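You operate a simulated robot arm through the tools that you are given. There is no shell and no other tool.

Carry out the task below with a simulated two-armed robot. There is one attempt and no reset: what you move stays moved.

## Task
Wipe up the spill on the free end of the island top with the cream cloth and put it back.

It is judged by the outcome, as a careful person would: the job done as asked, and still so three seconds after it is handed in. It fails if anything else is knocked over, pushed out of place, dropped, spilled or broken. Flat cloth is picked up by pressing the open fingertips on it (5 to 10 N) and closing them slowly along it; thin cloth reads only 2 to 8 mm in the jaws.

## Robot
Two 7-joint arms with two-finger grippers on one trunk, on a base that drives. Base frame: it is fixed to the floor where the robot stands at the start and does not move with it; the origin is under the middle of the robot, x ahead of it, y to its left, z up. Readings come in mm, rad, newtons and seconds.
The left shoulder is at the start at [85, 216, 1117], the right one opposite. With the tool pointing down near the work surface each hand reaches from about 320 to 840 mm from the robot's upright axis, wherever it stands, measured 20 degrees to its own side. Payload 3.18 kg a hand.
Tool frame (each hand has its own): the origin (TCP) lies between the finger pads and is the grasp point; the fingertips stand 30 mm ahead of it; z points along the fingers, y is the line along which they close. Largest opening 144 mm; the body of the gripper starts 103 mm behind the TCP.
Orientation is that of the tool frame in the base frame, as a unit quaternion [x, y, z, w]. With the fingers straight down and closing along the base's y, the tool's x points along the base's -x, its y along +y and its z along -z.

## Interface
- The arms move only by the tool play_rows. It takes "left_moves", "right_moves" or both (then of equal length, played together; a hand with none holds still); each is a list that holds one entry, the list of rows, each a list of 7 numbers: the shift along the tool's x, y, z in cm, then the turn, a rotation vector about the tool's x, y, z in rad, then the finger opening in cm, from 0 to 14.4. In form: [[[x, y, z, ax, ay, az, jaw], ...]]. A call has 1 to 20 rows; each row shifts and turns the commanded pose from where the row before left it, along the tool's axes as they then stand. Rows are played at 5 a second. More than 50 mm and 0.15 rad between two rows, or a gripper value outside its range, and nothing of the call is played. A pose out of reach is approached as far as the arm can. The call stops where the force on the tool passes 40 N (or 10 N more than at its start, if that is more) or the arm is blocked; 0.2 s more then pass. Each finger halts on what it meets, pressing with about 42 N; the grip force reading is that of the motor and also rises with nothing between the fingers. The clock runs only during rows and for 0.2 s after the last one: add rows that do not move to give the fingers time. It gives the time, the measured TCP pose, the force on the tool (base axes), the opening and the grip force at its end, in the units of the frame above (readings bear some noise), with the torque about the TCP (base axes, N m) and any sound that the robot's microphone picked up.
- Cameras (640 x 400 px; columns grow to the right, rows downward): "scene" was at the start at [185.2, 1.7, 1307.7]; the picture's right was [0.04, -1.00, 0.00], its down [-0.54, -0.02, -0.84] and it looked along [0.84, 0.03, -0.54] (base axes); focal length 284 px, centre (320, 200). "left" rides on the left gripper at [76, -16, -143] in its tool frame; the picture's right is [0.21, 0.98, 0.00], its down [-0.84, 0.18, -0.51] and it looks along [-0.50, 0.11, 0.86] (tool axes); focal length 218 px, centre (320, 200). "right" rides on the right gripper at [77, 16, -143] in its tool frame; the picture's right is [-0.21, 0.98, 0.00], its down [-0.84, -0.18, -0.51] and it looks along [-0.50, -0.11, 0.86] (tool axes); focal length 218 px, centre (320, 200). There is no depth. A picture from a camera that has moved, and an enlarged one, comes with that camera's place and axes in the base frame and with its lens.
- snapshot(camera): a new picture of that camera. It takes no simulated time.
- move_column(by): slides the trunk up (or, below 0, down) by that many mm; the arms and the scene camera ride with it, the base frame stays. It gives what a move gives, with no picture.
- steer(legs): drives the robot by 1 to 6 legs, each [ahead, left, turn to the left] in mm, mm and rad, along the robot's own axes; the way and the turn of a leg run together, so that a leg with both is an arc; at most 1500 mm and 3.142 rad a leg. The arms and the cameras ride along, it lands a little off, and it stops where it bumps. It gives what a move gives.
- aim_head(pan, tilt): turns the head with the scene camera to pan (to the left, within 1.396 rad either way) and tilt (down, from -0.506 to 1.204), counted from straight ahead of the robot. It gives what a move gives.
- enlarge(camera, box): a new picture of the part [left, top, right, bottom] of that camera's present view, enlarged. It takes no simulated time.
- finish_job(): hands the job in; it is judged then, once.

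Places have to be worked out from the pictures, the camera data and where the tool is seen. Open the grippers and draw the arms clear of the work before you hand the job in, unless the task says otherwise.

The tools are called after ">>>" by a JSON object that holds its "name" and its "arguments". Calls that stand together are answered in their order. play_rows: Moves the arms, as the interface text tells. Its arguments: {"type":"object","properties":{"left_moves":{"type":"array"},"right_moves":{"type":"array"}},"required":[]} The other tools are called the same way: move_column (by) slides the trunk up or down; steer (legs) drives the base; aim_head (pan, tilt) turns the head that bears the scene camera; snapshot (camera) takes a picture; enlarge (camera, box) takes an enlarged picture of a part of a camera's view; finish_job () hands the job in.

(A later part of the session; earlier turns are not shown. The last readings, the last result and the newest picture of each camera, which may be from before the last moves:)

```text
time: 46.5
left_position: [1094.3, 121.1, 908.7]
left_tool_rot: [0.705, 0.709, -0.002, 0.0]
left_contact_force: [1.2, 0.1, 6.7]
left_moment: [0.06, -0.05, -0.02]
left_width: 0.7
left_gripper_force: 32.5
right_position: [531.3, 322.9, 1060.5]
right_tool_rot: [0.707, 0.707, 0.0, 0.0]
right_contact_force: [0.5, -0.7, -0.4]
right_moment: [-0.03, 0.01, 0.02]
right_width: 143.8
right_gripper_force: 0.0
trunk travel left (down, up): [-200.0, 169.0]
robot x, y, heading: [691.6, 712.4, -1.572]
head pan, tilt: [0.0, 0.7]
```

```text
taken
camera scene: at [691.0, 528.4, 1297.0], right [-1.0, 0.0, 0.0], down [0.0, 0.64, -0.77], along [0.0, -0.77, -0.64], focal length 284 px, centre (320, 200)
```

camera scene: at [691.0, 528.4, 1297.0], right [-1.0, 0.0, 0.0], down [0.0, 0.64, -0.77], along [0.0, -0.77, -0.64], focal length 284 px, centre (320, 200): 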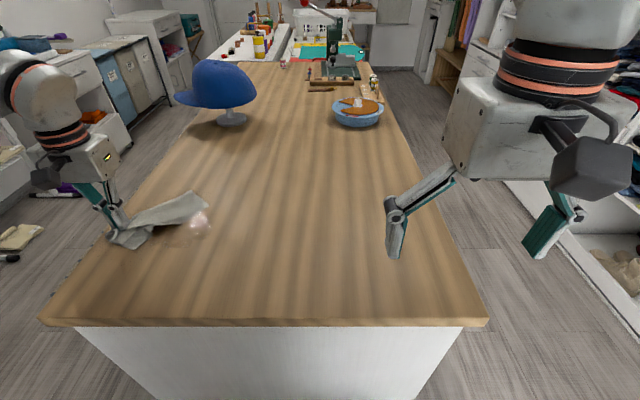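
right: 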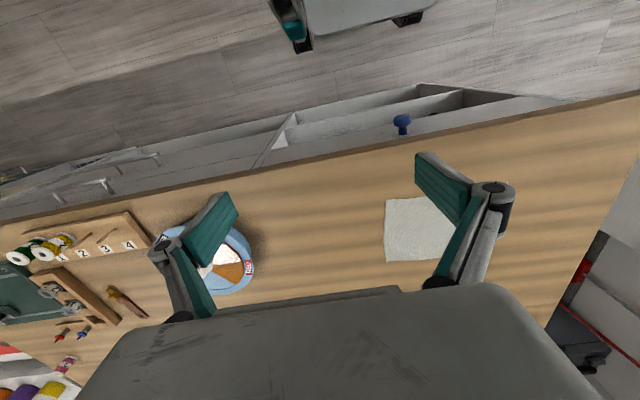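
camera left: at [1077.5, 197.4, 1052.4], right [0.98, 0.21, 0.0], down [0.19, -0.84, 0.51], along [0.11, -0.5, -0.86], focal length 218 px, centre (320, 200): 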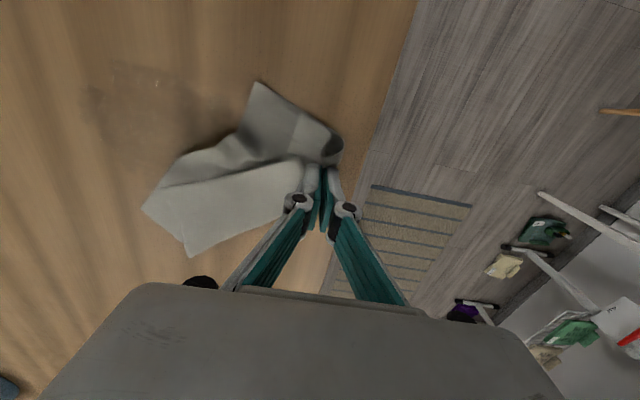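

The lift was not carried out (pose was at the limit), so the cloth was dragged with the base to x≈1094; nothing else was touched. I'll look closely at the spill, which is now uncovered.

>>> {"name": "enlarge", "arguments": {"camera": "left", "box": [50, 40, 290, 190]}}

>>> {"name": "enlarge", "arguments": {"camera": "scene", "box": [110, 180, 270, 280]}}

```text
2.67 times, centred on (170, 115) of left
camera zoom: at [1077.5, 197.4, 1052.4], right [0.98, 0.21, 0.0], down [0.19, -0.84, 0.51], along [0.11, -0.5, -0.86], focal length 582 px, centre (720, 427)
```

zoom: 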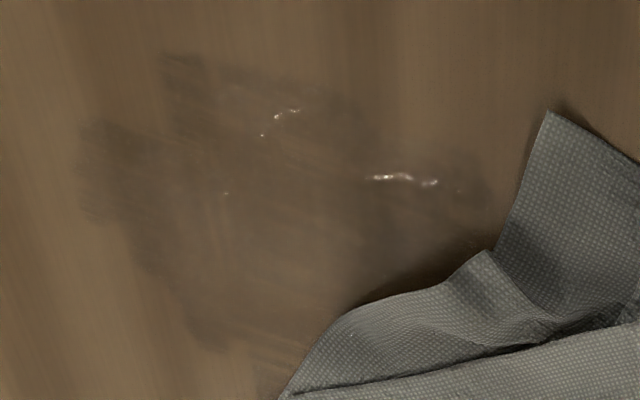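

```text
4.00 times, centred on (190, 230) of scene
camera zoom: at [691.0, 528.4, 1297.0], right [-1.0, 0.0, 0.0], down [0.0, 0.64, -0.77], along [0.0, -0.77, -0.64], focal length 1136 px, centre (840, 80)
```

zoom: 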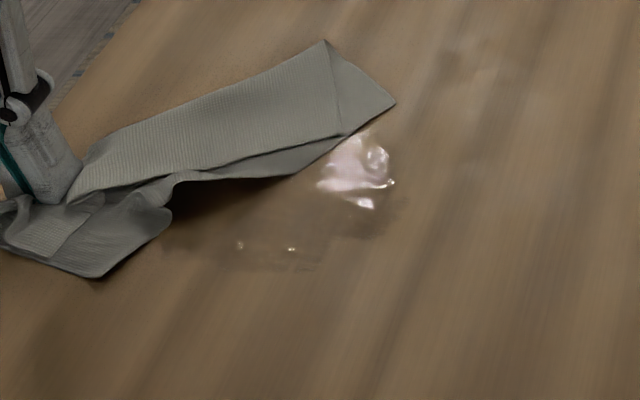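

The wet patch is still there, now spread over about x 905–1025, y 85–175, so it needs thorough wiping with the wad. I'll come diagonally up off the table toward −x, so the cloth hangs, and then lower it on the patch.

>>> {"name": "play_rows", "arguments": {"left_moves": [[[0, -1.0, -0.5, 0, 0, 0, 0], [0, -1.5, -1.5, 0, 0, 0, 0], [0, -1.5, -2, 0, 0, 0, 0], [0, -1.5, -2.5, 0, 0, 0, 0], [0, -1.5, -2.5, 0, 0, 0, 0], [0, -1.0, -2.0, 0, 0, 0, 0], [0, 0, -1.0, 0, 0, 0, 0], [0, 0, 0, 0, 0, 0, 0]]]}}

>>> {"name": "snapshot", "arguments": {"camera": "left"}}

>>> {"name": "enlarge", "arguments": {"camera": "scene", "box": [80, 150, 280, 275]}}

```text
time: 48.4
left_position: [1014.0, 121.6, 1028.3]
left_tool_rot: [0.705, 0.71, -0.002, 0.0]
left_contact_force: [0.4, 0.2, -0.8]
left_moment: [0.02, -0.03, 0.0]
left_width: 0.9
left_gripper_force: 33.1
right_position: [531.6, 322.5, 1060.2]
right_tool_rot: [0.707, 0.707, 0.0, -0.001]
right_contact_force: [-0.4, -0.2, 0.1]
right_moment: [0.05, -0.01, 0.02]
right_width: 144.2
right_gripper_force: 0.0
trunk travel left (down, up): [-200.0, 169.0]
robot x, y, heading: [687.5, 715.5, -1.578]
head pan, tilt: [0.0, 0.7]
```

```text
taken
camera left: at [997.5, 196.9, 1172.1], right [0.98, 0.22, 0.0], down [0.19, -0.84, 0.51], along [0.11, -0.5, -0.86], focal length 218 px, centre (320, 200)
```

left: 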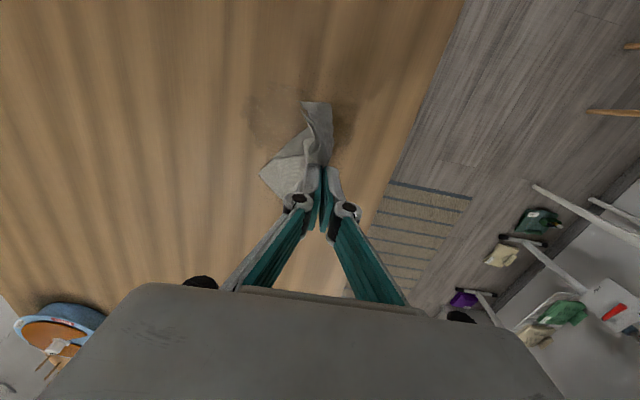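

```text
3.20 times, centred on (180, 212) of scene
camera zoom: at [690.9, 527.3, 1296.7], right [-1.0, 0.0, 0.0], down [0.0, 0.64, -0.76], along [0.0, -0.76, -0.64], focal length 909 px, centre (768, 160)
```

zoom: 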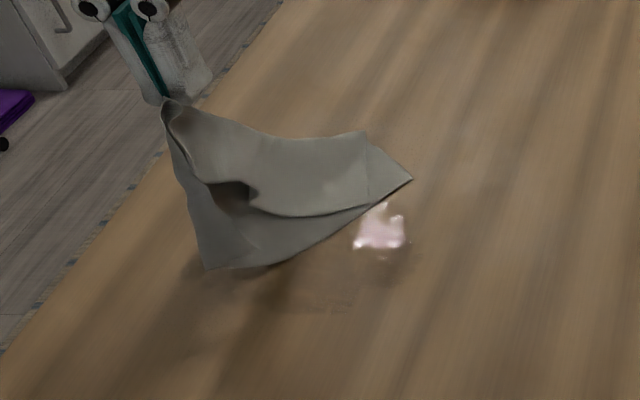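

The cloth hangs nicely with a tail of several layers, and the wet patch lies just under and to the −x side. I'll move over its middle and lower until just above contact.

>>> {"name": "play_rows", "arguments": {"left_moves": [[[0.3, -1.5, 1.0, 0, 0, 0, 0], [0.4, -1.5, 1.5, 0, 0, 0, 0], [0.3, -1.5, 2.0, 0, 0, 0, 0], [0, 0, 2, 0, 0, 0, 0], [0, 0, 2, 0, 0, 0, 0], [0, 0, 1.5, 0, 0, 0, 0], [0, 0, 0.7, 0, 0, 0, 0], [0, 0, 0.5, 0, 0, 0, 0], [0, 0, 0, 0, 0, 0, 0]]]}}

>>> {"name": "snapshot", "arguments": {"camera": "left"}}

```text
time: 50.4
left_position: [970.2, 129.2, 916.9]
left_tool_rot: [0.705, 0.709, -0.002, 0.001]
left_contact_force: [0.2, -0.5, 0.6]
left_moment: [-0.02, 0.01, 0.01]
left_width: 0.7
left_gripper_force: 32.9
right_position: [531.6, 321.8, 1059.9]
right_tool_rot: [0.707, 0.707, 0.001, -0.001]
right_contact_force: [-0.3, 0.1, 0.2]
right_moment: [-0.03, 0.01, 0.03]
right_width: 143.9
right_gripper_force: 0.0
trunk travel left (down, up): [-200.0, 169.0]
robot x, y, heading: [687.6, 710.9, -1.568]
head pan, tilt: [0.0, 0.7]
```

```text
taken
camera left: at [952.4, 206.0, 1060.8], right [0.98, 0.21, 0.0], down [0.19, -0.84, 0.51], along [0.11, -0.5, -0.86], focal length 218 px, centre (320, 200)
```

left: 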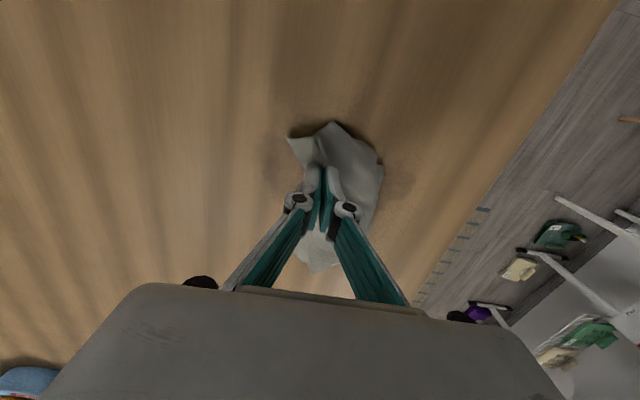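

The cloth is bunched right on the patch, with wet wood showing at its edges. I'll lower to contact gently.

>>> {"name": "play_rows", "arguments": {"left_moves": [[[0, 0, 0.3, 0, 0, 0, 0], [0, 0, 0.2, 0, 0, 0, 0], [0, 0, 0.2, 0, 0, 0, 0], [0, 0, 0.2, 0, 0, 0, 0], [0, 0, 0, 0, 0, 0, 0]]]}}

```text
time: 51.5
left_position: [969.1, 130.4, 909.4]
left_tool_rot: [0.705, 0.709, -0.003, 0.001]
left_contact_force: [2.3, 0.2, 12.5]
left_moment: [-0.01, -0.09, -0.01]
left_width: 0.8
left_gripper_force: 32.5
right_position: [531.4, 323.6, 1060.7]
right_tool_rot: [0.707, 0.707, 0.0, 0.0]
right_contact_force: [-0.5, 0.0, -0.3]
right_moment: [0.0, 0.0, 0.0]
right_width: 144.0
right_gripper_force: 0.1
trunk travel left (down, up): [-200.0, 169.0]
robot x, y, heading: [689.6, 711.0, -1.568]
head pan, tilt: [0.0, 0.7]
```

Pressing with 12.5 N on the patch. Now I'll wipe in long strokes along x at y≈130 and then y≈148.

>>> {"name": "play_rows", "arguments": {"left_moves": [[[0, -1.7, 0, 0, 0, 0, 0], [0, -1.7, 0, 0, 0, 0, 0], [0, -1.7, 0, 0, 0, 0, 0], [0, -1.7, 0, 0, 0, 0, 0], [0, 1.8, 0, 0, 0, 0, 0], [0, 1.8, 0, 0, 0, 0, 0], [0, 1.8, 0, 0, 0, 0, 0], [0, 1.8, 0, 0, 0, 0, 0], [0, 1.8, 0, 0, 0, 0, 0], [0, 1.8, 0, 0, 0, 0, 0], [0, 1.8, 0, 0, 0, 0, 0], [1.8, 0, 0, 0, 0, 0, 0], [0, -1.8, 0, 0, 0, 0, 0], [0, -1.8, 0, 0, 0, 0, 0], [0, -1.8, 0, 0, 0, 0, 0], [0, -1.8, 0, 0, 0, 0, 0], [0, -1.8, 0, 0, 0, 0, 0], [0, -1.8, 0, 0, 0, 0, 0], [0, -1.8, 0, 0, 0, 0, 0]]]}}

>>> {"name": "snapshot", "arguments": {"camera": "left"}}

>>> {"name": "enlarge", "arguments": {"camera": "scene", "box": [100, 170, 260, 270]}}

```text
time: 55.5
left_position: [899.8, 148.8, 909.2]
left_tool_rot: [0.705, 0.71, -0.003, -0.001]
left_contact_force: [5.7, -0.5, 13.1]
left_moment: [0.07, -0.17, -0.03]
left_width: 0.8
left_gripper_force: 32.9
right_position: [531.2, 323.4, 1060.9]
right_tool_rot: [0.707, 0.707, 0.001, -0.001]
right_contact_force: [-0.7, 0.9, -0.3]
right_moment: [0.0, -0.01, -0.03]
right_width: 143.9
right_gripper_force: 0.2
trunk travel left (down, up): [-200.0, 169.0]
robot x, y, heading: [693.8, 709.4, -1.575]
head pan, tilt: [0.0, 0.7]
```

```text
taken
camera left: at [882.2, 225.0, 1052.4], right [0.98, 0.21, 0.0], down [0.19, -0.84, 0.51], along [0.11, -0.5, -0.86], focal length 218 px, centre (320, 200)
```

left: 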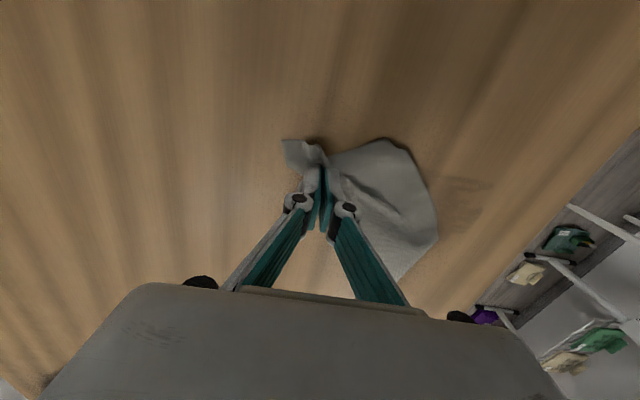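

```text
4.00 times, centred on (180, 220) of scene
camera zoom: at [690.5, 528.5, 1297.0], right [-1.0, 0.0, 0.0], down [0.0, 0.64, -0.77], along [0.0, -0.77, -0.64], focal length 1136 px, centre (880, 120)
```

zoom: 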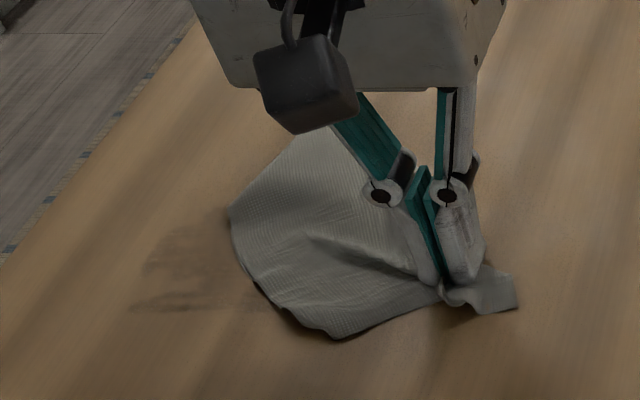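

Part of the wet streak now lies at the +x side, out to about x=1050, y 120–170. I'll wipe back across it at y≈165 out to x≈1060 and return at y≈130.

>>> {"name": "play_rows", "arguments": {"left_moves": [[[1.6, 0, 0, 0, 0, 0, 0], [0, 2, 0, 0, 0, 0, 0], [0, 2, 0, 0, 0, 0, 0], [0, 2, 0, 0, 0, 0, 0], [0, 2, 0, 0, 0, 0, 0], [0, 2, 0, 0, 0, 0, 0], [0, 2, 0, 0, 0, 0, 0], [0, 2, 0, 0, 0, 0, 0], [0, 2, 0, 0, 0, 0, 0], [-1.8, 0, 0, 0, 0, 0, 0], [0, -2, 0, 0, 0, 0, 0], [0, -2, 0, 0, 0, 0, 0], [0, -2, 0, 0, 0, 0, 0], [0, -2, 0, 0, 0, 0, 0], [0, -2, 0, 0, 0, 0, 0], [0, -2, 0, 0, 0, 0, 0], [0, -2, 0, 0, 0, 0, 0], [0, -2, 0, 0, 0, 0, 0]]]}}

>>> {"name": "snapshot", "arguments": {"camera": "left"}}

>>> {"name": "enlarge", "arguments": {"camera": "scene", "box": [100, 170, 260, 270]}}

```text
time: 59.4
left_position: [899.2, 146.1, 908.0]
left_tool_rot: [0.706, 0.708, -0.001, -0.001]
left_contact_force: [2.2, 0.8, 7.9]
left_moment: [0.04, -0.09, -0.04]
left_width: 0.4
left_gripper_force: 32.7
right_position: [531.3, 323.3, 1059.5]
right_tool_rot: [0.707, 0.708, 0.001, 0.001]
right_contact_force: [-0.7, -0.1, -1.4]
right_moment: [0.04, -0.02, 0.01]
right_width: 143.9
right_gripper_force: 0.1
trunk travel left (down, up): [-200.0, 169.0]
robot x, y, heading: [695.1, 710.2, -1.57]
head pan, tilt: [0.0, 0.7]
```

```text
taken
camera left: at [882.5, 221.6, 1052.0], right [0.98, 0.21, 0.0], down [0.19, -0.84, 0.51], along [0.11, -0.5, -0.86], focal length 218 px, centre (320, 200)
```

left: 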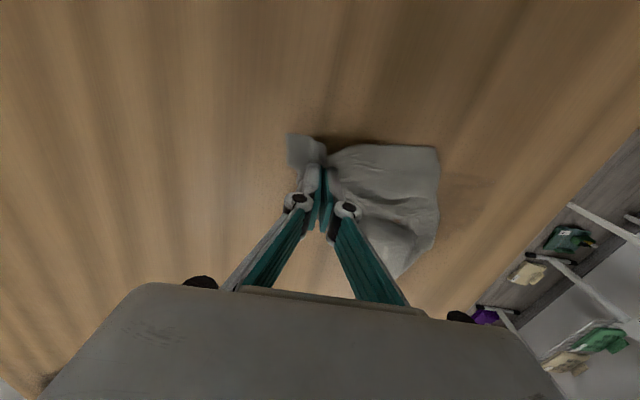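

```text
4.00 times, centred on (180, 220) of scene
camera zoom: at [690.3, 528.1, 1296.9], right [-1.0, 0.0, 0.0], down [0.0, 0.64, -0.77], along [0.0, -0.77, -0.64], focal length 1136 px, centre (880, 120)
```

zoom: 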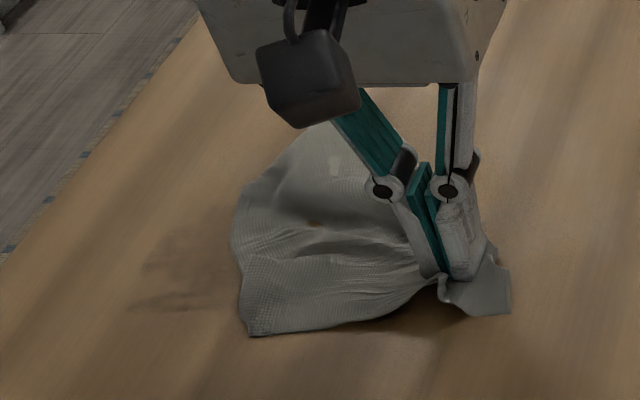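

Some faint streak remains to the +x side under and beyond the cloth. I'll drag the cloth off toward −x (another wiping pass with its trailing part) so the whole area is in view.

>>> {"name": "play_rows", "arguments": {"left_moves": [[[0, -2, 0, 0, 0, 0, 0], [0, -2, 0, 0, 0, 0, 0], [0, -2, 0, 0, 0, 0, 0], [0, -2, 0, 0, 0, 0, 0], [0, -2, 0, 0, 0, 0, 0], [0, -2, 0, 0, 0, 0, 0], [0, -2, 0, 0, 0, 0, 0], [0, -2, 0, 0, 0, 0, 0], [0, -2, 0, 0, 0, 0, 0], [0, 0, 0, 0, 0, 0, 0]]]}}

>>> {"name": "snapshot", "arguments": {"camera": "scene"}}

>>> {"name": "enlarge", "arguments": {"camera": "scene", "box": [80, 180, 240, 280]}}

>>> {"name": "snapshot", "arguments": {"camera": "left"}}

```text
time: 61.5
left_position: [722.2, 145.4, 908.3]
left_tool_rot: [0.705, 0.709, -0.001, -0.001]
left_contact_force: [0.3, 1.6, 5.7]
left_moment: [0.02, -0.05, 0.01]
left_width: 0.5
left_gripper_force: 33.0
right_position: [532.0, 323.0, 1059.6]
right_tool_rot: [0.707, 0.707, 0.001, -0.001]
right_contact_force: [0.2, -0.1, 0.1]
right_moment: [0.02, 0.03, 0.0]
right_width: 144.0
right_gripper_force: 0.1
trunk travel left (down, up): [-200.0, 169.0]
robot x, y, heading: [692.5, 714.6, -1.573]
head pan, tilt: [0.0, 0.7]
```

```text
taken
camera scene: at [690.9, 528.1, 1296.9], right [-1.0, 0.0, 0.0], down [0.0, 0.64, -0.77], along [0.0, -0.77, -0.64], focal length 284 px, centre (320, 200)
```

scene: 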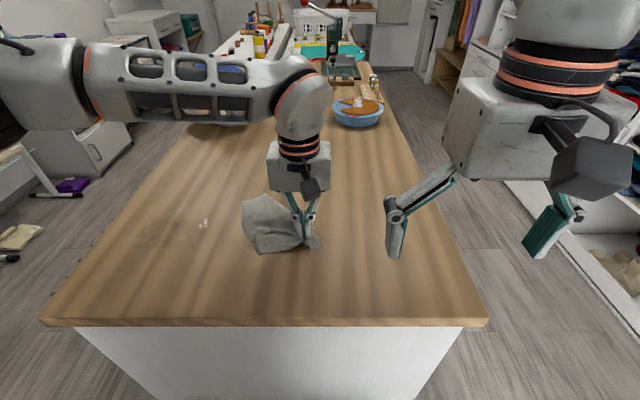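

```text
4.00 times, centred on (160, 230) of scene
camera zoom: at [690.9, 528.1, 1296.9], right [-1.0, 0.0, 0.0], down [0.0, 0.64, -0.77], along [0.0, -0.77, -0.64], focal length 1136 px, centre (960, 80)
```

zoom: 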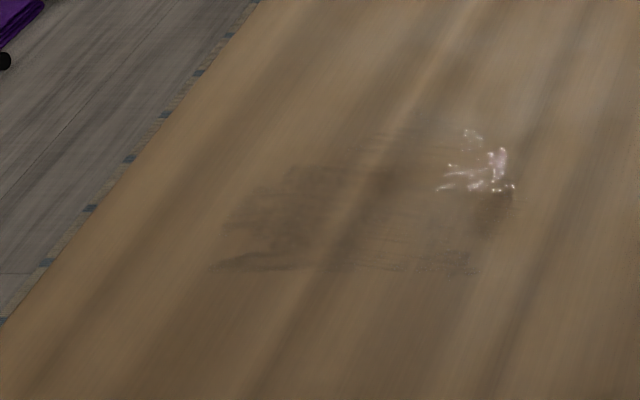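

```text
taken
camera left: at [704.4, 221.7, 1052.0], right [0.98, 0.21, 0.0], down [0.19, -0.84, 0.51], along [0.11, -0.5, -0.86], focal length 218 px, centre (320, 200)
```

left: 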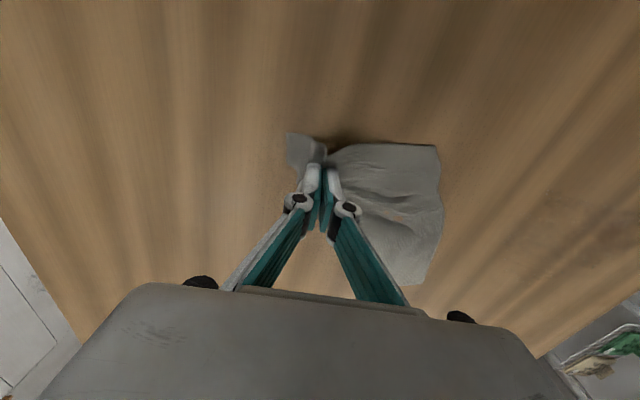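

The scene view shows what is left: streaky wet residue over x 920–1050, y 95–171, and a heavier wet spot near (940, 105) that I have not stroked yet. I'll lift the cloth, carry it to the spot's −x side at y≈85, and lower it again.

>>> {"name": "play_rows", "arguments": {"left_moves": [[[0, 0, -1.5, 0, 0, 0, 0], [0, 0, -2.5, 0, 0, 0, 0], [0, 0, -3, 0, 0, 0, 0], [0, 0, -3, 0, 0, 0, 0], [0, 1, -2, 0, 0, 0, 0], [-1.0, 3, 0, 0, 0, 0, 0], [-1.0, 3, 0, 0, 0, 0, 0], [-1.0, 3, 0, 0, 0, 0, 0], [-1.0, 3, 0, 0, 0, 0, 0], [-1.0, 2.5, 1, 0, 0, 0, 0], [-1.0, 2, 2, 0, 0, 0, 0], [0, 0, 2, 0, 0, 0, 0], [0, 0, 2, 0, 0, 0, 0], [0, 0, 2, 0, 0, 0, 0], [0, 0, 1.5, 0, 0, 0, 0], [0, 0, 0.7, 0, 0, 0, 0], [0, 0, 0, 0, 0, 0, 0]]]}}

>>> {"name": "snapshot", "arguments": {"camera": "left"}}

>>> {"name": "enlarge", "arguments": {"camera": "scene", "box": [100, 160, 260, 260]}}

```text
time: 65.2
left_position: [896.4, 85.9, 916.7]
left_tool_rot: [0.705, 0.709, -0.001, 0.0]
left_contact_force: [-0.2, 0.1, -0.4]
left_moment: [0.0, 0.0, 0.02]
left_width: 0.7
left_gripper_force: 33.1
right_position: [531.4, 322.4, 1060.1]
right_tool_rot: [0.707, 0.707, 0.0, -0.001]
right_contact_force: [-0.2, -0.1, -0.3]
right_moment: [0.0, 0.02, -0.03]
right_width: 144.1
right_gripper_force: 0.2
trunk travel left (down, up): [-200.0, 169.0]
robot x, y, heading: [687.9, 706.5, -1.568]
head pan, tilt: [0.0, 0.7]
```

```text
taken
camera left: at [879.8, 162.0, 1060.5], right [0.98, 0.21, 0.0], down [0.19, -0.84, 0.51], along [0.11, -0.5, -0.86], focal length 218 px, centre (320, 200)
```

left: 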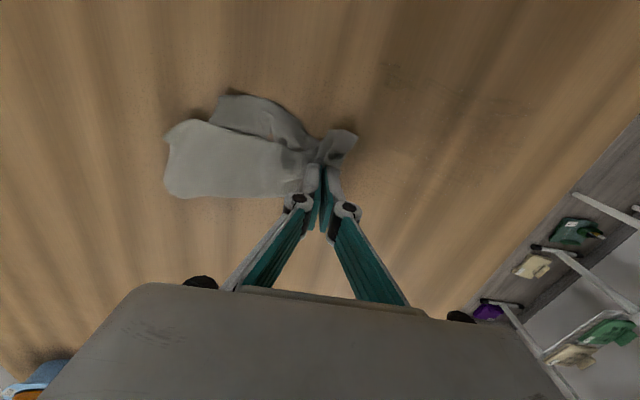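

```text
4.00 times, centred on (180, 210) of scene
camera zoom: at [690.7, 527.7, 1296.9], right [-1.0, 0.0, 0.0], down [0.0, 0.64, -0.77], along [0.0, -0.77, -0.64], focal length 1136 px, centre (880, 160)
```

zoom: 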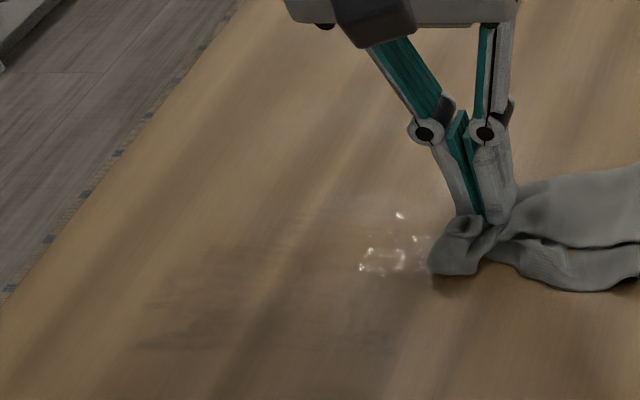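

The cloth trails toward −x and the wet spot glints just on the +x side of the wad. I'll press down and stroke +x along y≈86 to x≈1055, then start back at y≈100.

>>> {"name": "play_rows", "arguments": {"left_moves": [[[0, 0, 0.4, 0, 0, 0, 0], [0, 0, 0.4, 0, 0, 0, 0], [0, 0, 0.2, 0, 0, 0, 0], [0, 1.6, 0, 0, 0, 0, 0], [0, 1.6, 0, 0, 0, 0, 0], [0, 1.6, 0, 0, 0, 0, 0], [0, 1.6, 0, 0, 0, 0, 0], [0, 1.6, 0, 0, 0, 0, 0], [0, 1.6, 0, 0, 0, 0, 0], [0, 1.6, 0, 0, 0, 0, 0], [0, 1.6, 0, 0, 0, 0, 0], [0, 1.6, 0, 0, 0, 0, 0], [0, 1.6, 0, 0, 0, 0, 0], [1.5, 0, 0, 0, 0, 0, 0]]]}}

>>> {"name": "enlarge", "arguments": {"camera": "scene", "box": [80, 170, 240, 270]}}

```text
time: 68.2
left_position: [1055.8, 99.1, 909.6]
left_tool_rot: [0.704, 0.71, -0.005, 0.003]
left_contact_force: [-1.7, -10.4, 27.7]
left_moment: [-0.11, 0.08, 0.04]
left_width: 0.6
left_gripper_force: 32.6
right_position: [531.2, 323.5, 1059.3]
right_tool_rot: [0.707, 0.707, 0.001, 0.001]
right_contact_force: [1.1, 0.2, 0.7]
right_moment: [-0.02, -0.01, 0.01]
right_width: 144.0
right_gripper_force: 0.0
trunk travel left (down, up): [-200.0, 169.0]
robot x, y, heading: [691.1, 709.2, -1.572]
head pan, tilt: [0.0, 0.7]
```

```text
4.00 times, centred on (160, 220) of scene
camera zoom: at [689.9, 529.2, 1297.2], right [-1.0, 0.0, 0.0], down [0.0, 0.64, -0.77], along [0.0, -0.77, -0.64], focal length 1136 px, centre (960, 120)
```

zoom: 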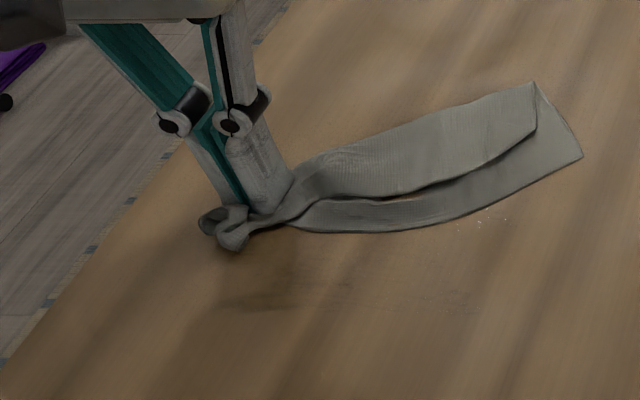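

The wiped strip looks much drier, though the press rose to 28 N. I'll ease off 1 mm and keep going back and forth: −x at y≈100, then +x at y≈116.

>>> {"name": "play_rows", "arguments": {"left_moves": [[[0, -1.0, -0.1, 0, 0, 0, 0], [0, -1.8, 0, 0, 0, 0, 0], [0, -1.8, 0, 0, 0, 0, 0], [0, -1.8, 0, 0, 0, 0, 0], [0, -1.8, 0, 0, 0, 0, 0], [0, -1.8, 0, 0, 0, 0, 0], [0, -1.8, 0, 0, 0, 0, 0], [0, -1.8, 0, 0, 0, 0, 0], [0, -1.8, 0, 0, 0, 0, 0], [1.6, 0, 0, 0, 0, 0, 0], [0, 1.8, 0, 0, 0, 0, 0], [0, 1.8, 0, 0, 0, 0, 0], [0, 1.8, 0, 0, 0, 0, 0], [0, 1.8, 0, 0, 0, 0, 0], [0, 1.8, 0, 0, 0, 0, 0], [0, 1.8, 0, 0, 0, 0, 0], [0, 1.8, 0, 0, 0, 0, 0], [0, 1.8, 0, 0, 0, 0, 0], [0, 1.0, 0, 0, 0, 0, 0]]]}}

>>> {"name": "enlarge", "arguments": {"camera": "scene", "box": [80, 170, 240, 270]}}

```text
time: 72.2
left_position: [1052.8, 118.7, 908.9]
left_tool_rot: [0.706, 0.708, -0.001, 0.001]
left_contact_force: [-9.9, -0.6, 21.7]
left_moment: [0.04, 0.33, 0.03]
left_width: 0.6
left_gripper_force: 32.7
right_position: [530.8, 323.8, 1059.9]
right_tool_rot: [0.707, 0.707, 0.0, 0.0]
right_contact_force: [0.5, 0.4, 0.1]
right_moment: [-0.01, -0.01, 0.0]
right_width: 144.2
right_gripper_force: 0.1
trunk travel left (down, up): [-200.0, 169.0]
robot x, y, heading: [693.0, 709.7, -1.57]
head pan, tilt: [0.0, 0.7]
```

```text
4.00 times, centred on (160, 220) of scene
camera zoom: at [689.0, 529.2, 1297.1], right [-1.0, 0.0, 0.0], down [0.0, 0.64, -0.77], along [0.0, -0.77, -0.64], focal length 1136 px, centre (960, 120)
```

zoom: 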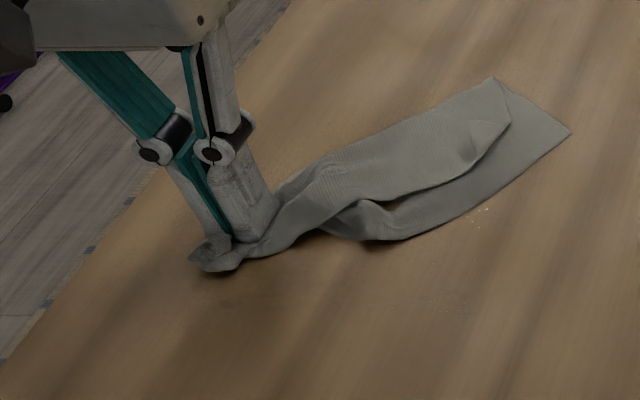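

Progress: only a few glints near (942, 104) and faint streaks at y 130–170 remain. I'll continue with −x at y≈134 and +x at y≈150.

>>> {"name": "play_rows", "arguments": {"left_moves": [[[1.6, 0, 0, 0, 0, 0, 0], [0, -1.8, 0, 0, 0, 0, 0], [0, -1.8, 0, 0, 0, 0, 0], [0, -1.8, 0, 0, 0, 0, 0], [0, -1.8, 0, 0, 0, 0, 0], [0, -1.8, 0, 0, 0, 0, 0], [0, -1.8, 0, 0, 0, 0, 0], [0, -1.8, 0, 0, 0, 0, 0], [0, -1.8, 0, 0, 0, 0, 0], [0, -1.0, 0, 0, 0, 0, 0], [1.6, 0, 0, 0, 0, 0, 0], [0, 1.8, 0, 0, 0, 0, 0], [0, 1.8, 0, 0, 0, 0, 0], [0, 1.8, 0, 0, 0, 0, 0], [0, 1.8, 0, 0, 0, 0, 0], [0, 1.8, 0, 0, 0, 0, 0], [0, 1.8, 0, 0, 0, 0, 0], [0, 1.8, 0, 0, 0, 0, 0], [0, 1.8, 0, 0, 0, 0, 0], [0, 1.0, 0, 0, 0, 0, 0]]]}}

>>> {"name": "enlarge", "arguments": {"camera": "scene", "box": [80, 170, 240, 270]}}

```text
time: 74.4
left_position: [903.2, 132.8, 909.3]
left_tool_rot: [0.704, 0.711, -0.004, 0.001]
left_contact_force: [4.2, 6.3, 21.8]
left_moment: [0.19, -0.01, -0.03]
left_width: 0.2
left_gripper_force: 32.4
right_position: [531.7, 323.9, 1059.3]
right_tool_rot: [0.707, 0.707, 0.0, -0.001]
right_contact_force: [-0.2, 0.4, 0.0]
right_moment: [0.03, 0.02, -0.02]
right_width: 144.1
right_gripper_force: 0.0
trunk travel left (down, up): [-200.0, 169.0]
robot x, y, heading: [691.0, 709.0, -1.566]
head pan, tilt: [0.0, 0.7]
stopped in row 11 (left hand): the force on the tool passed its limit at 40 N (the readings are from after the stop); the commanded pose is now the measured one
```

```text
4.00 times, centred on (160, 220) of scene
camera zoom: at [690.7, 528.7, 1296.6], right [-1.0, 0.0, 0.0], down [0.0, 0.64, -0.77], along [0.0, -0.77, -0.64], focal length 1136 px, centre (960, 120)
```

zoom: 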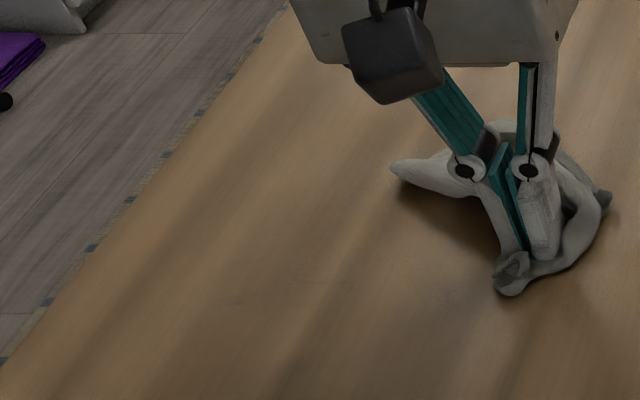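

The top looks nearly clean now; the motion stopped on 40 N as the wad bunched up. I'll ease 2 mm up and wipe +x at y≈150 for the last faint streaks.

>>> {"name": "play_rows", "arguments": {"left_moves": [[[0, 0, -0.2, 0, 0, 0, 0], [0.8, 0, 0, 0, 0, 0, 0], [0.8, 0, 0, 0, 0, 0, 0], [0, 1.8, 0, 0, 0, 0, 0], [0, 1.8, 0, 0, 0, 0, 0], [0, 1.8, 0, 0, 0, 0, 0], [0, 1.8, 0, 0, 0, 0, 0], [0, 1.8, 0, 0, 0, 0, 0], [0, 1.8, 0, 0, 0, 0, 0], [0, 1.8, 0, 0, 0, 0, 0], [0, 1.8, 0, 0, 0, 0, 0], [0, 1.0, 0, 0, 0, 0, 0], [0, 0, 0, 0, 0, 0, 0]]]}}

>>> {"name": "enlarge", "arguments": {"camera": "scene", "box": [80, 170, 240, 270]}}

>>> {"name": "snapshot", "arguments": {"camera": "left"}}

```text
time: 77.2
left_position: [1057.8, 149.6, 908.1]
left_tool_rot: [0.704, 0.71, -0.003, 0.0]
left_contact_force: [-5.3, 0.1, 13.0]
left_moment: [0.03, 0.16, 0.0]
left_width: 0.5
left_gripper_force: 32.8
right_position: [530.7, 323.1, 1059.3]
right_tool_rot: [0.707, 0.707, 0.001, 0.0]
right_contact_force: [0.1, 0.0, 0.6]
right_moment: [0.0, 0.0, 0.0]
right_width: 144.1
right_gripper_force: 0.1
trunk travel left (down, up): [-200.0, 169.0]
robot x, y, heading: [691.7, 712.0, -1.567]
head pan, tilt: [0.0, 0.7]
```

```text
4.00 times, centred on (160, 220) of scene
camera zoom: at [689.7, 528.6, 1297.0], right [-1.0, 0.0, 0.0], down [0.0, 0.64, -0.77], along [0.0, -0.77, -0.64], focal length 1136 px, centre (960, 120)
```

zoom: 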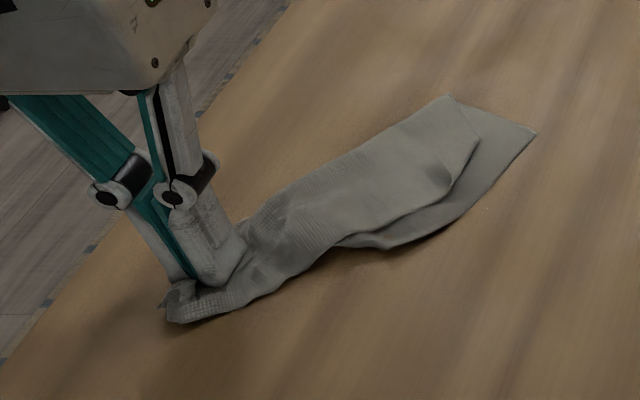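

```text
taken
camera left: at [1040.3, 226.5, 1052.1], right [0.98, 0.22, 0.0], down [0.19, -0.84, 0.51], along [0.11, -0.5, -0.86], focal length 218 px, centre (320, 200)
```

left: 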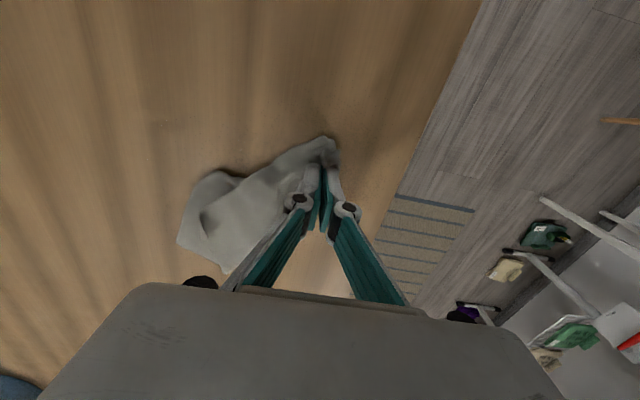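

Almost nothing shows now. I'll add passes at y≈166 (−x) and y≈178 (+x) to cover the near rim of the wet area.

>>> {"name": "play_rows", "arguments": {"left_moves": [[[0.8, 0, 0, 0, 0, 0, 0], [0.8, 0, 0, 0, 0, 0, 0], [0, -1.8, 0, 0, 0, 0, 0], [0, -1.8, 0, 0, 0, 0, 0], [0, -1.8, 0, 0, 0, 0, 0], [0, -1.8, 0, 0, 0, 0, 0], [0, -1.8, 0, 0, 0, 0, 0], [0, -1.8, 0, 0, 0, 0, 0], [0, -1.8, 0, 0, 0, 0, 0], [0, -1.8, 0, 0, 0, 0, 0], [0, -1.0, 0, 0, 0, 0, 0], [0, 0, 0, 0, 0, 0, 0]]]}}

>>> {"name": "enlarge", "arguments": {"camera": "scene", "box": [80, 170, 240, 270]}}

>>> {"name": "snapshot", "arguments": {"camera": "left"}}

```text
time: 79.8
left_position: [903.2, 164.3, 908.3]
left_tool_rot: [0.704, 0.71, -0.005, 0.001]
left_contact_force: [9.1, -0.4, 22.8]
left_moment: [0.06, -0.31, -0.04]
left_width: 0.2
left_gripper_force: 32.8
right_position: [531.1, 323.6, 1059.4]
right_tool_rot: [0.707, 0.707, 0.001, 0.0]
right_contact_force: [0.1, 0.7, -0.6]
right_moment: [-0.05, 0.02, -0.01]
right_width: 144.0
right_gripper_force: 0.1
trunk travel left (down, up): [-200.0, 169.0]
robot x, y, heading: [689.7, 711.9, -1.571]
head pan, tilt: [0.0, 0.7]
```

```text
4.00 times, centred on (160, 220) of scene
camera zoom: at [691.2, 529.3, 1297.3], right [-1.0, 0.0, 0.0], down [0.0, 0.64, -0.77], along [0.0, -0.77, -0.64], focal length 1136 px, centre (960, 120)
```

zoom: 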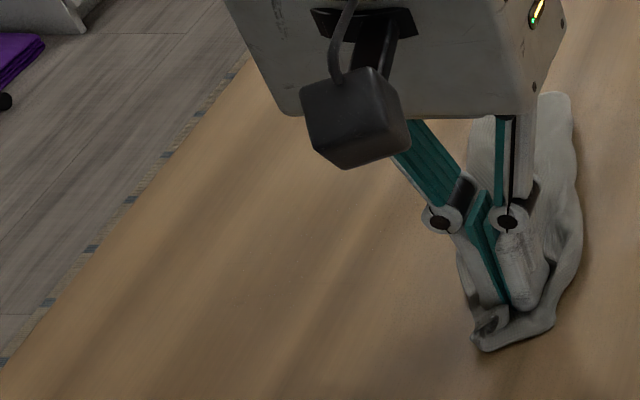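

```text
taken
camera left: at [886.9, 242.0, 1051.7], right [0.98, 0.22, -0.01], down [0.19, -0.84, 0.51], along [0.11, -0.5, -0.86], focal length 218 px, centre (320, 200)
```

left: 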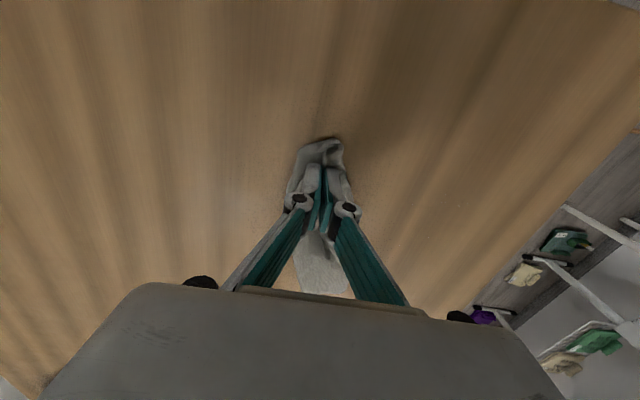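

The wiped area looks clean from here. I'll lift the cloth straight up, move it back toward x≈760 and inspect the whole spot uncovered.

>>> {"name": "play_rows", "arguments": {"left_moves": [[[0, 0, -1.0, 0, 0, 0, 0], [0, 0, -2.5, 0, 0, 0, 0], [0, 0, -3, 0, 0, 0, 0], [0, 0, -3, 0, 0, 0, 0], [0, -1, -2, 0, 0, 0, 0], [0, -3, -1, 0, 0, 0, 0], [0, -3, -1, 0, 0, 0, 0], [0, -3, -1, 0, 0, 0, 0], [0, -3, 0, 0, 0, 0, 0], [0, -3, 0, 0, 0, 0, 0], [0, 0, 0, 0, 0, 0, 0], [0, 0, 0, 0, 0, 0, 0]]]}}

>>> {"name": "snapshot", "arguments": {"camera": "scene"}}

>>> {"name": "enlarge", "arguments": {"camera": "scene", "box": [100, 180, 260, 280]}}

>>> {"name": "snapshot", "arguments": {"camera": "left"}}

```text
time: 82.4
left_position: [744.2, 165.6, 1055.2]
left_tool_rot: [0.704, 0.711, -0.003, 0.001]
left_contact_force: [-0.6, 0.6, -1.1]
left_moment: [-0.04, 0.0, 0.01]
left_width: 0.4
left_gripper_force: 32.6
right_position: [530.9, 322.8, 1060.0]
right_tool_rot: [0.707, 0.707, 0.001, 0.0]
right_contact_force: [0.0, 0.1, 0.2]
right_moment: [-0.03, -0.05, -0.04]
right_width: 144.1
right_gripper_force: 0.1
trunk travel left (down, up): [-200.0, 169.0]
robot x, y, heading: [689.2, 712.4, -1.575]
head pan, tilt: [0.0, 0.7]
```

```text
taken
camera scene: at [690.4, 527.6, 1296.8], right [-1.0, 0.0, 0.0], down [0.0, 0.64, -0.76], along [0.0, -0.76, -0.64], focal length 284 px, centre (320, 200)
```

scene: 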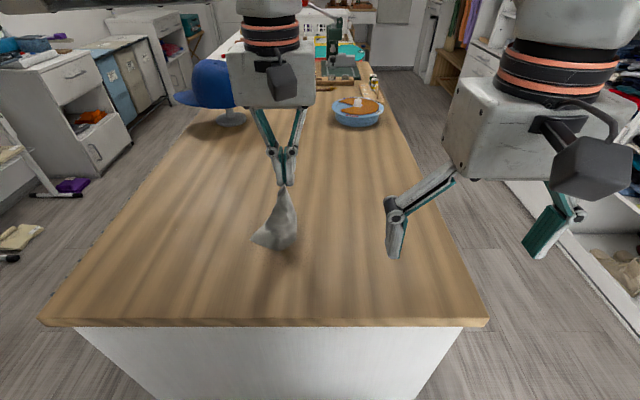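

```text
4.00 times, centred on (180, 230) of scene
camera zoom: at [690.4, 527.6, 1296.8], right [-1.0, 0.0, 0.0], down [0.0, 0.64, -0.76], along [0.0, -0.76, -0.64], focal length 1136 px, centre (880, 80)
```

zoom: 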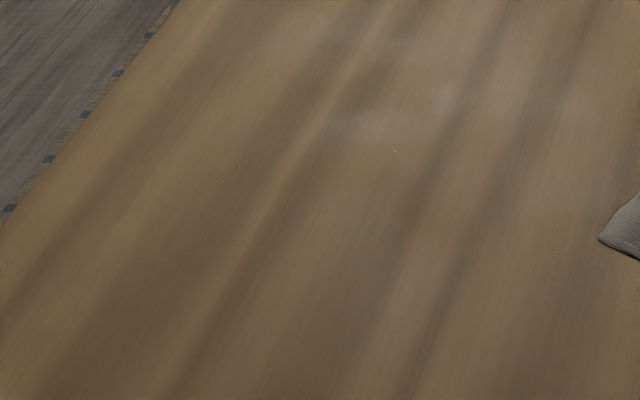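

```text
taken
camera left: at [727.1, 240.8, 1197.9], right [0.98, 0.22, 0.0], down [0.19, -0.84, 0.51], along [0.11, -0.5, -0.86], focal length 218 px, centre (320, 200)
```

left: 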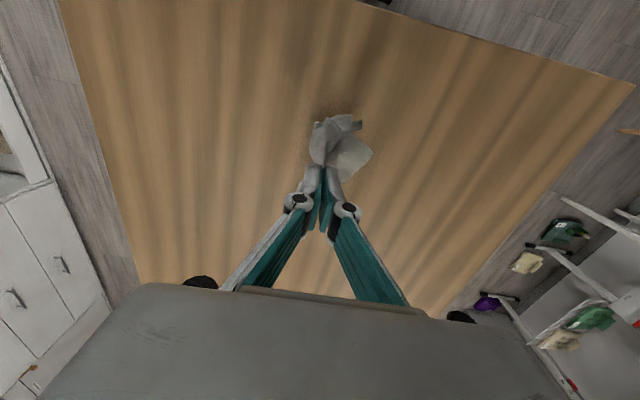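

The area looks clean apart from a tiny glint near (950, 87). I'll zoom in more on it.

>>> {"name": "enlarge", "arguments": {"camera": "scene", "box": [165, 190, 225, 228]}}

>>> {"name": "enlarge", "arguments": {"camera": "scene", "box": [120, 215, 210, 271]}}

>>> {"name": "enlarge", "arguments": {"camera": "left", "box": [380, 80, 580, 220]}}

```text
10.53 times, centred on (195, 209) of scene
camera zoom: at [690.4, 527.6, 1296.8], right [-1.0, 0.0, 0.0], down [0.0, 0.64, -0.76], along [0.0, -0.76, -0.64], focal length 2989 px, centre (1636, 105)
```

zoom: 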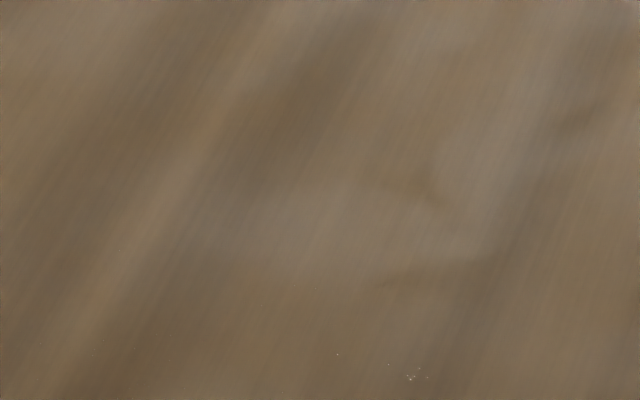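

```text
7.11 times, centred on (165, 243) of scene
camera zoom: at [690.4, 527.6, 1296.8], right [-1.0, 0.0, 0.0], down [0.0, 0.64, -0.76], along [0.0, -0.76, -0.64], focal length 2019 px, centre (1422, -106)
```

zoom: 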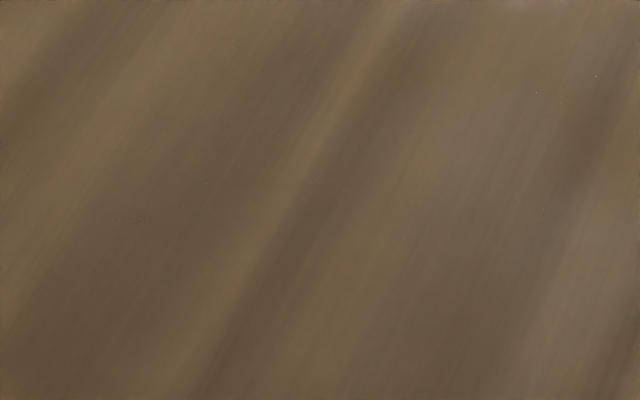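

```text
2.86 times, centred on (480, 150) of left
camera zoom: at [727.1, 240.8, 1197.9], right [0.98, 0.22, 0.0], down [0.19, -0.84, 0.51], along [0.11, -0.5, -0.86], focal length 624 px, centre (-137, 343)
```

zoom: 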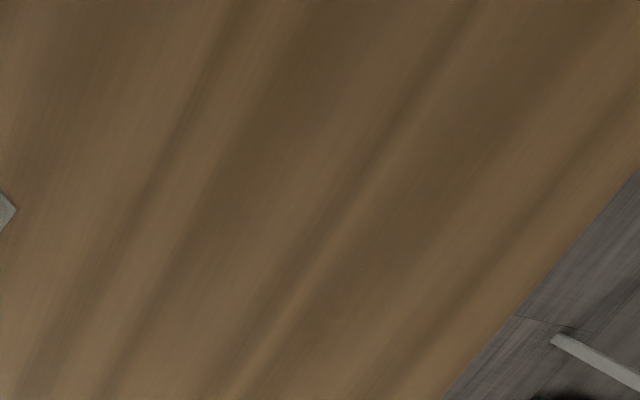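

Only minute specks remain near (932, 111) and (1010, 150). One more light pass across those will finish it; I'll carry the cloth back to (895, 110) and lower it.

>>> {"name": "play_rows", "arguments": {"left_moves": [[[-0.9, 2.5, 0, 0, 0, 0, 0], [-0.9, 2.5, 0, 0, 0, 0, 0], [-0.9, 2.5, 0.5, 0, 0, 0, 0], [-0.9, 2.5, 1, 0, 0, 0, 0], [-0.9, 2.5, 1.5, 0, 0, 0, 0], [-0.9, 2.5, 2, 0, 0, 0, 0], [0, 0, 2, 0, 0, 0, 0], [0, 0, 2, 0, 0, 0, 0], [0, 0, 2, 0, 0, 0, 0], [0, 0, 2, 0, 0, 0, 0], [0, 0, 1, 0, 0, 0, 0], [0, 0, 0.3, 0, 0, 0, 0], [0, 0, 0.2, 0, 0, 0, 0], [0, 0, 0, 0, 0, 0, 0]]]}}

```text
time: 85.4
left_position: [892.8, 111.0, 909.0]
left_tool_rot: [0.704, 0.71, -0.004, 0.001]
left_contact_force: [-0.2, -0.3, 11.2]
left_moment: [0.06, -0.09, 0.02]
left_width: 0.5
left_gripper_force: 32.4
right_position: [532.0, 323.7, 1060.2]
right_tool_rot: [0.707, 0.707, 0.0, 0.0]
right_contact_force: [-1.0, 0.2, -0.1]
right_moment: [0.01, 0.0, 0.01]
right_width: 143.6
right_gripper_force: 0.1
trunk travel left (down, up): [-200.0, 169.0]
robot x, y, heading: [691.8, 710.6, -1.574]
head pan, tilt: [0.0, 0.7]
```

Contact at 11 N. Now the stroke +x along y≈111 and back along y≈148.

>>> {"name": "play_rows", "arguments": {"left_moves": [[[0, 1.8, 0, 0, 0, 0, 0], [0, 1.8, 0, 0, 0, 0, 0], [0, 1.8, 0, 0, 0, 0, 0], [0, 1.8, 0, 0, 0, 0, 0], [0, 1.8, 0, 0, 0, 0, 0], [0, 1.8, 0, 0, 0, 0, 0], [0, 1.8, 0, 0, 0, 0, 0], [0, 1.8, 0, 0, 0, 0, 0], [1.2, 0, 0, 0, 0, 0, 0], [1.2, 0, 0, 0, 0, 0, 0], [1.2, 0, 0, 0, 0, 0, 0], [0, -1.8, 0, 0, 0, 0, 0], [0, -1.8, 0, 0, 0, 0, 0], [0, -1.8, 0, 0, 0, 0, 0], [0, -1.8, 0, 0, 0, 0, 0], [0, -1.8, 0, 0, 0, 0, 0], [0, -1.8, 0, 0, 0, 0, 0], [0, -1.8, 0, 0, 0, 0, 0], [0, -1.8, 0, 0, 0, 0, 0]]]}}

>>> {"name": "enlarge", "arguments": {"camera": "scene", "box": [100, 180, 260, 280]}}

```text
time: 89.4
left_position: [893.0, 146.1, 909.2]
left_tool_rot: [0.704, 0.71, -0.004, 0.001]
left_contact_force: [4.7, 0.3, 10.8]
left_moment: [0.06, -0.14, -0.03]
left_width: 0.2
left_gripper_force: 33.2
right_position: [531.6, 323.5, 1059.3]
right_tool_rot: [0.707, 0.708, 0.0, 0.001]
right_contact_force: [0.9, 0.6, -0.1]
right_moment: [-0.02, -0.01, 0.0]
right_width: 144.3
right_gripper_force: 0.0
trunk travel left (down, up): [-200.0, 169.0]
robot x, y, heading: [690.4, 707.0, -1.571]
head pan, tilt: [0.0, 0.7]
```

```text
4.00 times, centred on (180, 230) of scene
camera zoom: at [690.6, 528.4, 1297.0], right [-1.0, 0.0, 0.0], down [0.0, 0.64, -0.77], along [0.0, -0.77, -0.64], focal length 1136 px, centre (880, 80)
```

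zoom: 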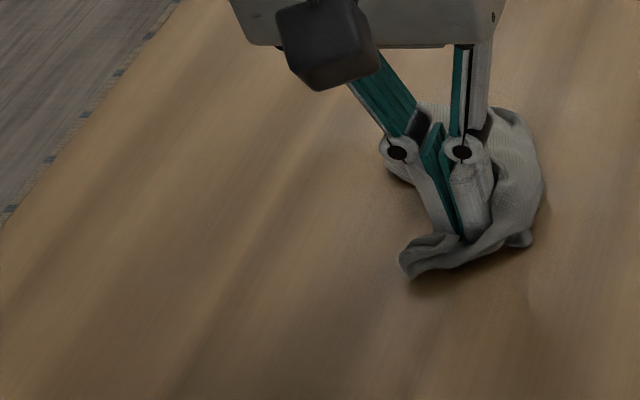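

The surface looks clean with no glints. Now to put the cloth back: I'll lift it well up and bring it toward the middle before shifting the base back.

>>> {"name": "play_rows", "arguments": {"left_moves": [[[0, 0, -1, 0, 0, 0, 0], [0, 0, -2.5, 0, 0, 0, 0], [0, 0, -3, 0, 0, 0, 0], [0, 0, -3, 0, 0, 0, 0], [0, -1, -3, 0, 0, 0, 0], [-0.5, -3, -2.5, 0, 0, 0, 0], [-0.5, -3, -1.5, 0, 0, 0, 0], [-0.5, -3, -1, 0, 0, 0, 0], [-0.5, -3, 0, 0, 0, 0, 0], [-0.5, -3, 0, 0, 0, 0, 0], [-0.5, -3, 0, 0, 0, 0, 0], [0, 0, 0, 0, 0, 0, 0], [0, 0, 0, 0, 0, 0, 0]]]}}

>>> {"name": "enlarge", "arguments": {"camera": "scene", "box": [100, 180, 260, 280]}}

>>> {"name": "snapshot", "arguments": {"camera": "scene"}}

```text
time: 92.2
left_position: [703.7, 115.7, 1084.3]
left_tool_rot: [0.704, 0.71, -0.003, 0.0]
left_contact_force: [-0.4, 0.1, -0.5]
left_moment: [0.01, 0.01, -0.02]
left_width: 0.5
left_gripper_force: 32.8
right_position: [532.0, 323.1, 1060.2]
right_tool_rot: [0.708, 0.707, 0.0, -0.001]
right_contact_force: [0.4, 0.4, -0.6]
right_moment: [0.02, 0.01, 0.01]
right_width: 144.2
right_gripper_force: 0.0
trunk travel left (down, up): [-200.0, 169.0]
robot x, y, heading: [689.9, 715.9, -1.569]
head pan, tilt: [0.0, 0.7]
```

```text
4.00 times, centred on (180, 230) of scene
camera zoom: at [690.5, 527.6, 1296.8], right [-1.0, 0.0, 0.0], down [0.0, 0.64, -0.76], along [0.0, -0.76, -0.64], focal length 1136 px, centre (880, 80)
```

zoom: 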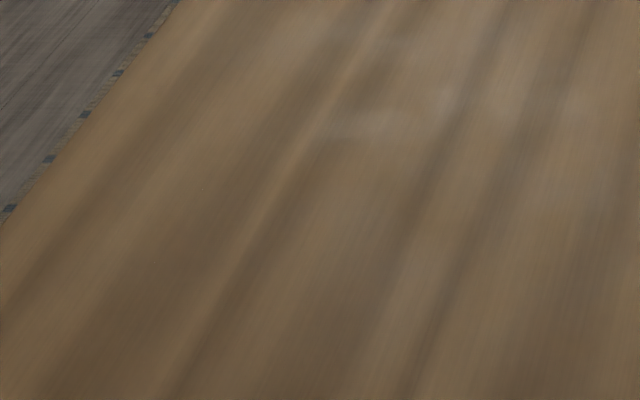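

```text
taken
camera scene: at [690.5, 527.6, 1296.8], right [-1.0, 0.0, 0.0], down [0.0, 0.64, -0.76], along [0.0, -0.76, -0.64], focal length 284 px, centre (320, 200)
```

scene: 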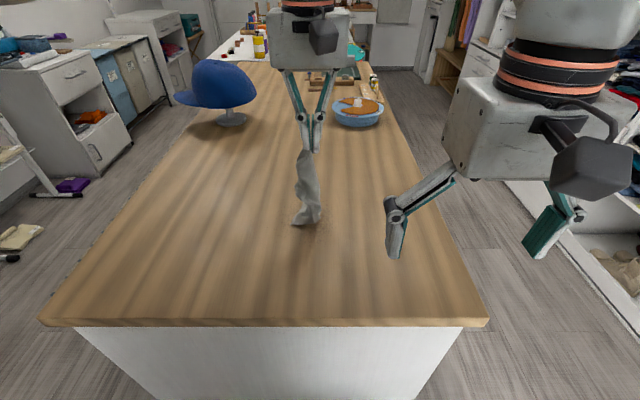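

The spill spot is clean, with no glints left. The cloth hangs free, so I'll drive the base back 100 mm to its right and 80 mm ahead to reach the cloth's old place comfortably.

>>> {"name": "steer", "arguments": {"legs": [[0, -100, 0], [80, 0, 0]]}}

>>> {"name": "snapshot", "arguments": {"camera": "scene"}}

```text
time: 94.4
left_position: [602.3, 36.1, 1084.1]
left_tool_rot: [0.705, 0.709, -0.003, 0.0]
left_contact_force: [0.3, 0.3, -1.7]
left_moment: [0.02, -0.02, 0.03]
left_width: 0.5
left_gripper_force: 32.8
right_position: [429.9, 243.2, 1059.8]
right_tool_rot: [0.708, 0.706, 0.0, 0.0]
right_contact_force: [0.2, -0.4, -0.1]
right_moment: [0.04, 0.01, -0.02]
right_width: 143.8
right_gripper_force: 0.1
trunk travel left (down, up): [-200.0, 169.0]
robot x, y, heading: [592.2, 632.2, -1.574]
head pan, tilt: [0.0, 0.7]
```

```text
taken
camera scene: at [589.6, 447.6, 1296.8], right [-1.0, 0.0, 0.0], down [0.0, 0.64, -0.76], along [0.0, -0.76, -0.64], focal length 284 px, centre (320, 200)
```

scene: 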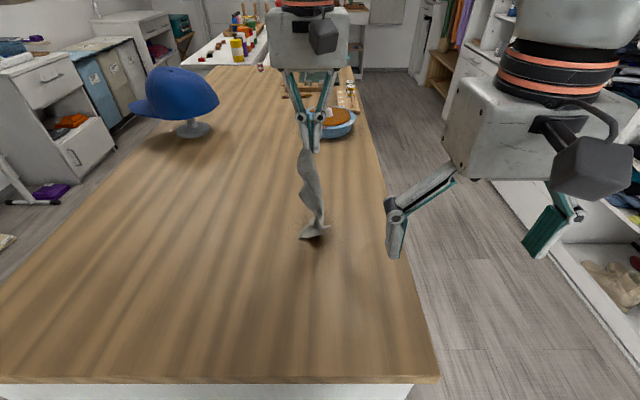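

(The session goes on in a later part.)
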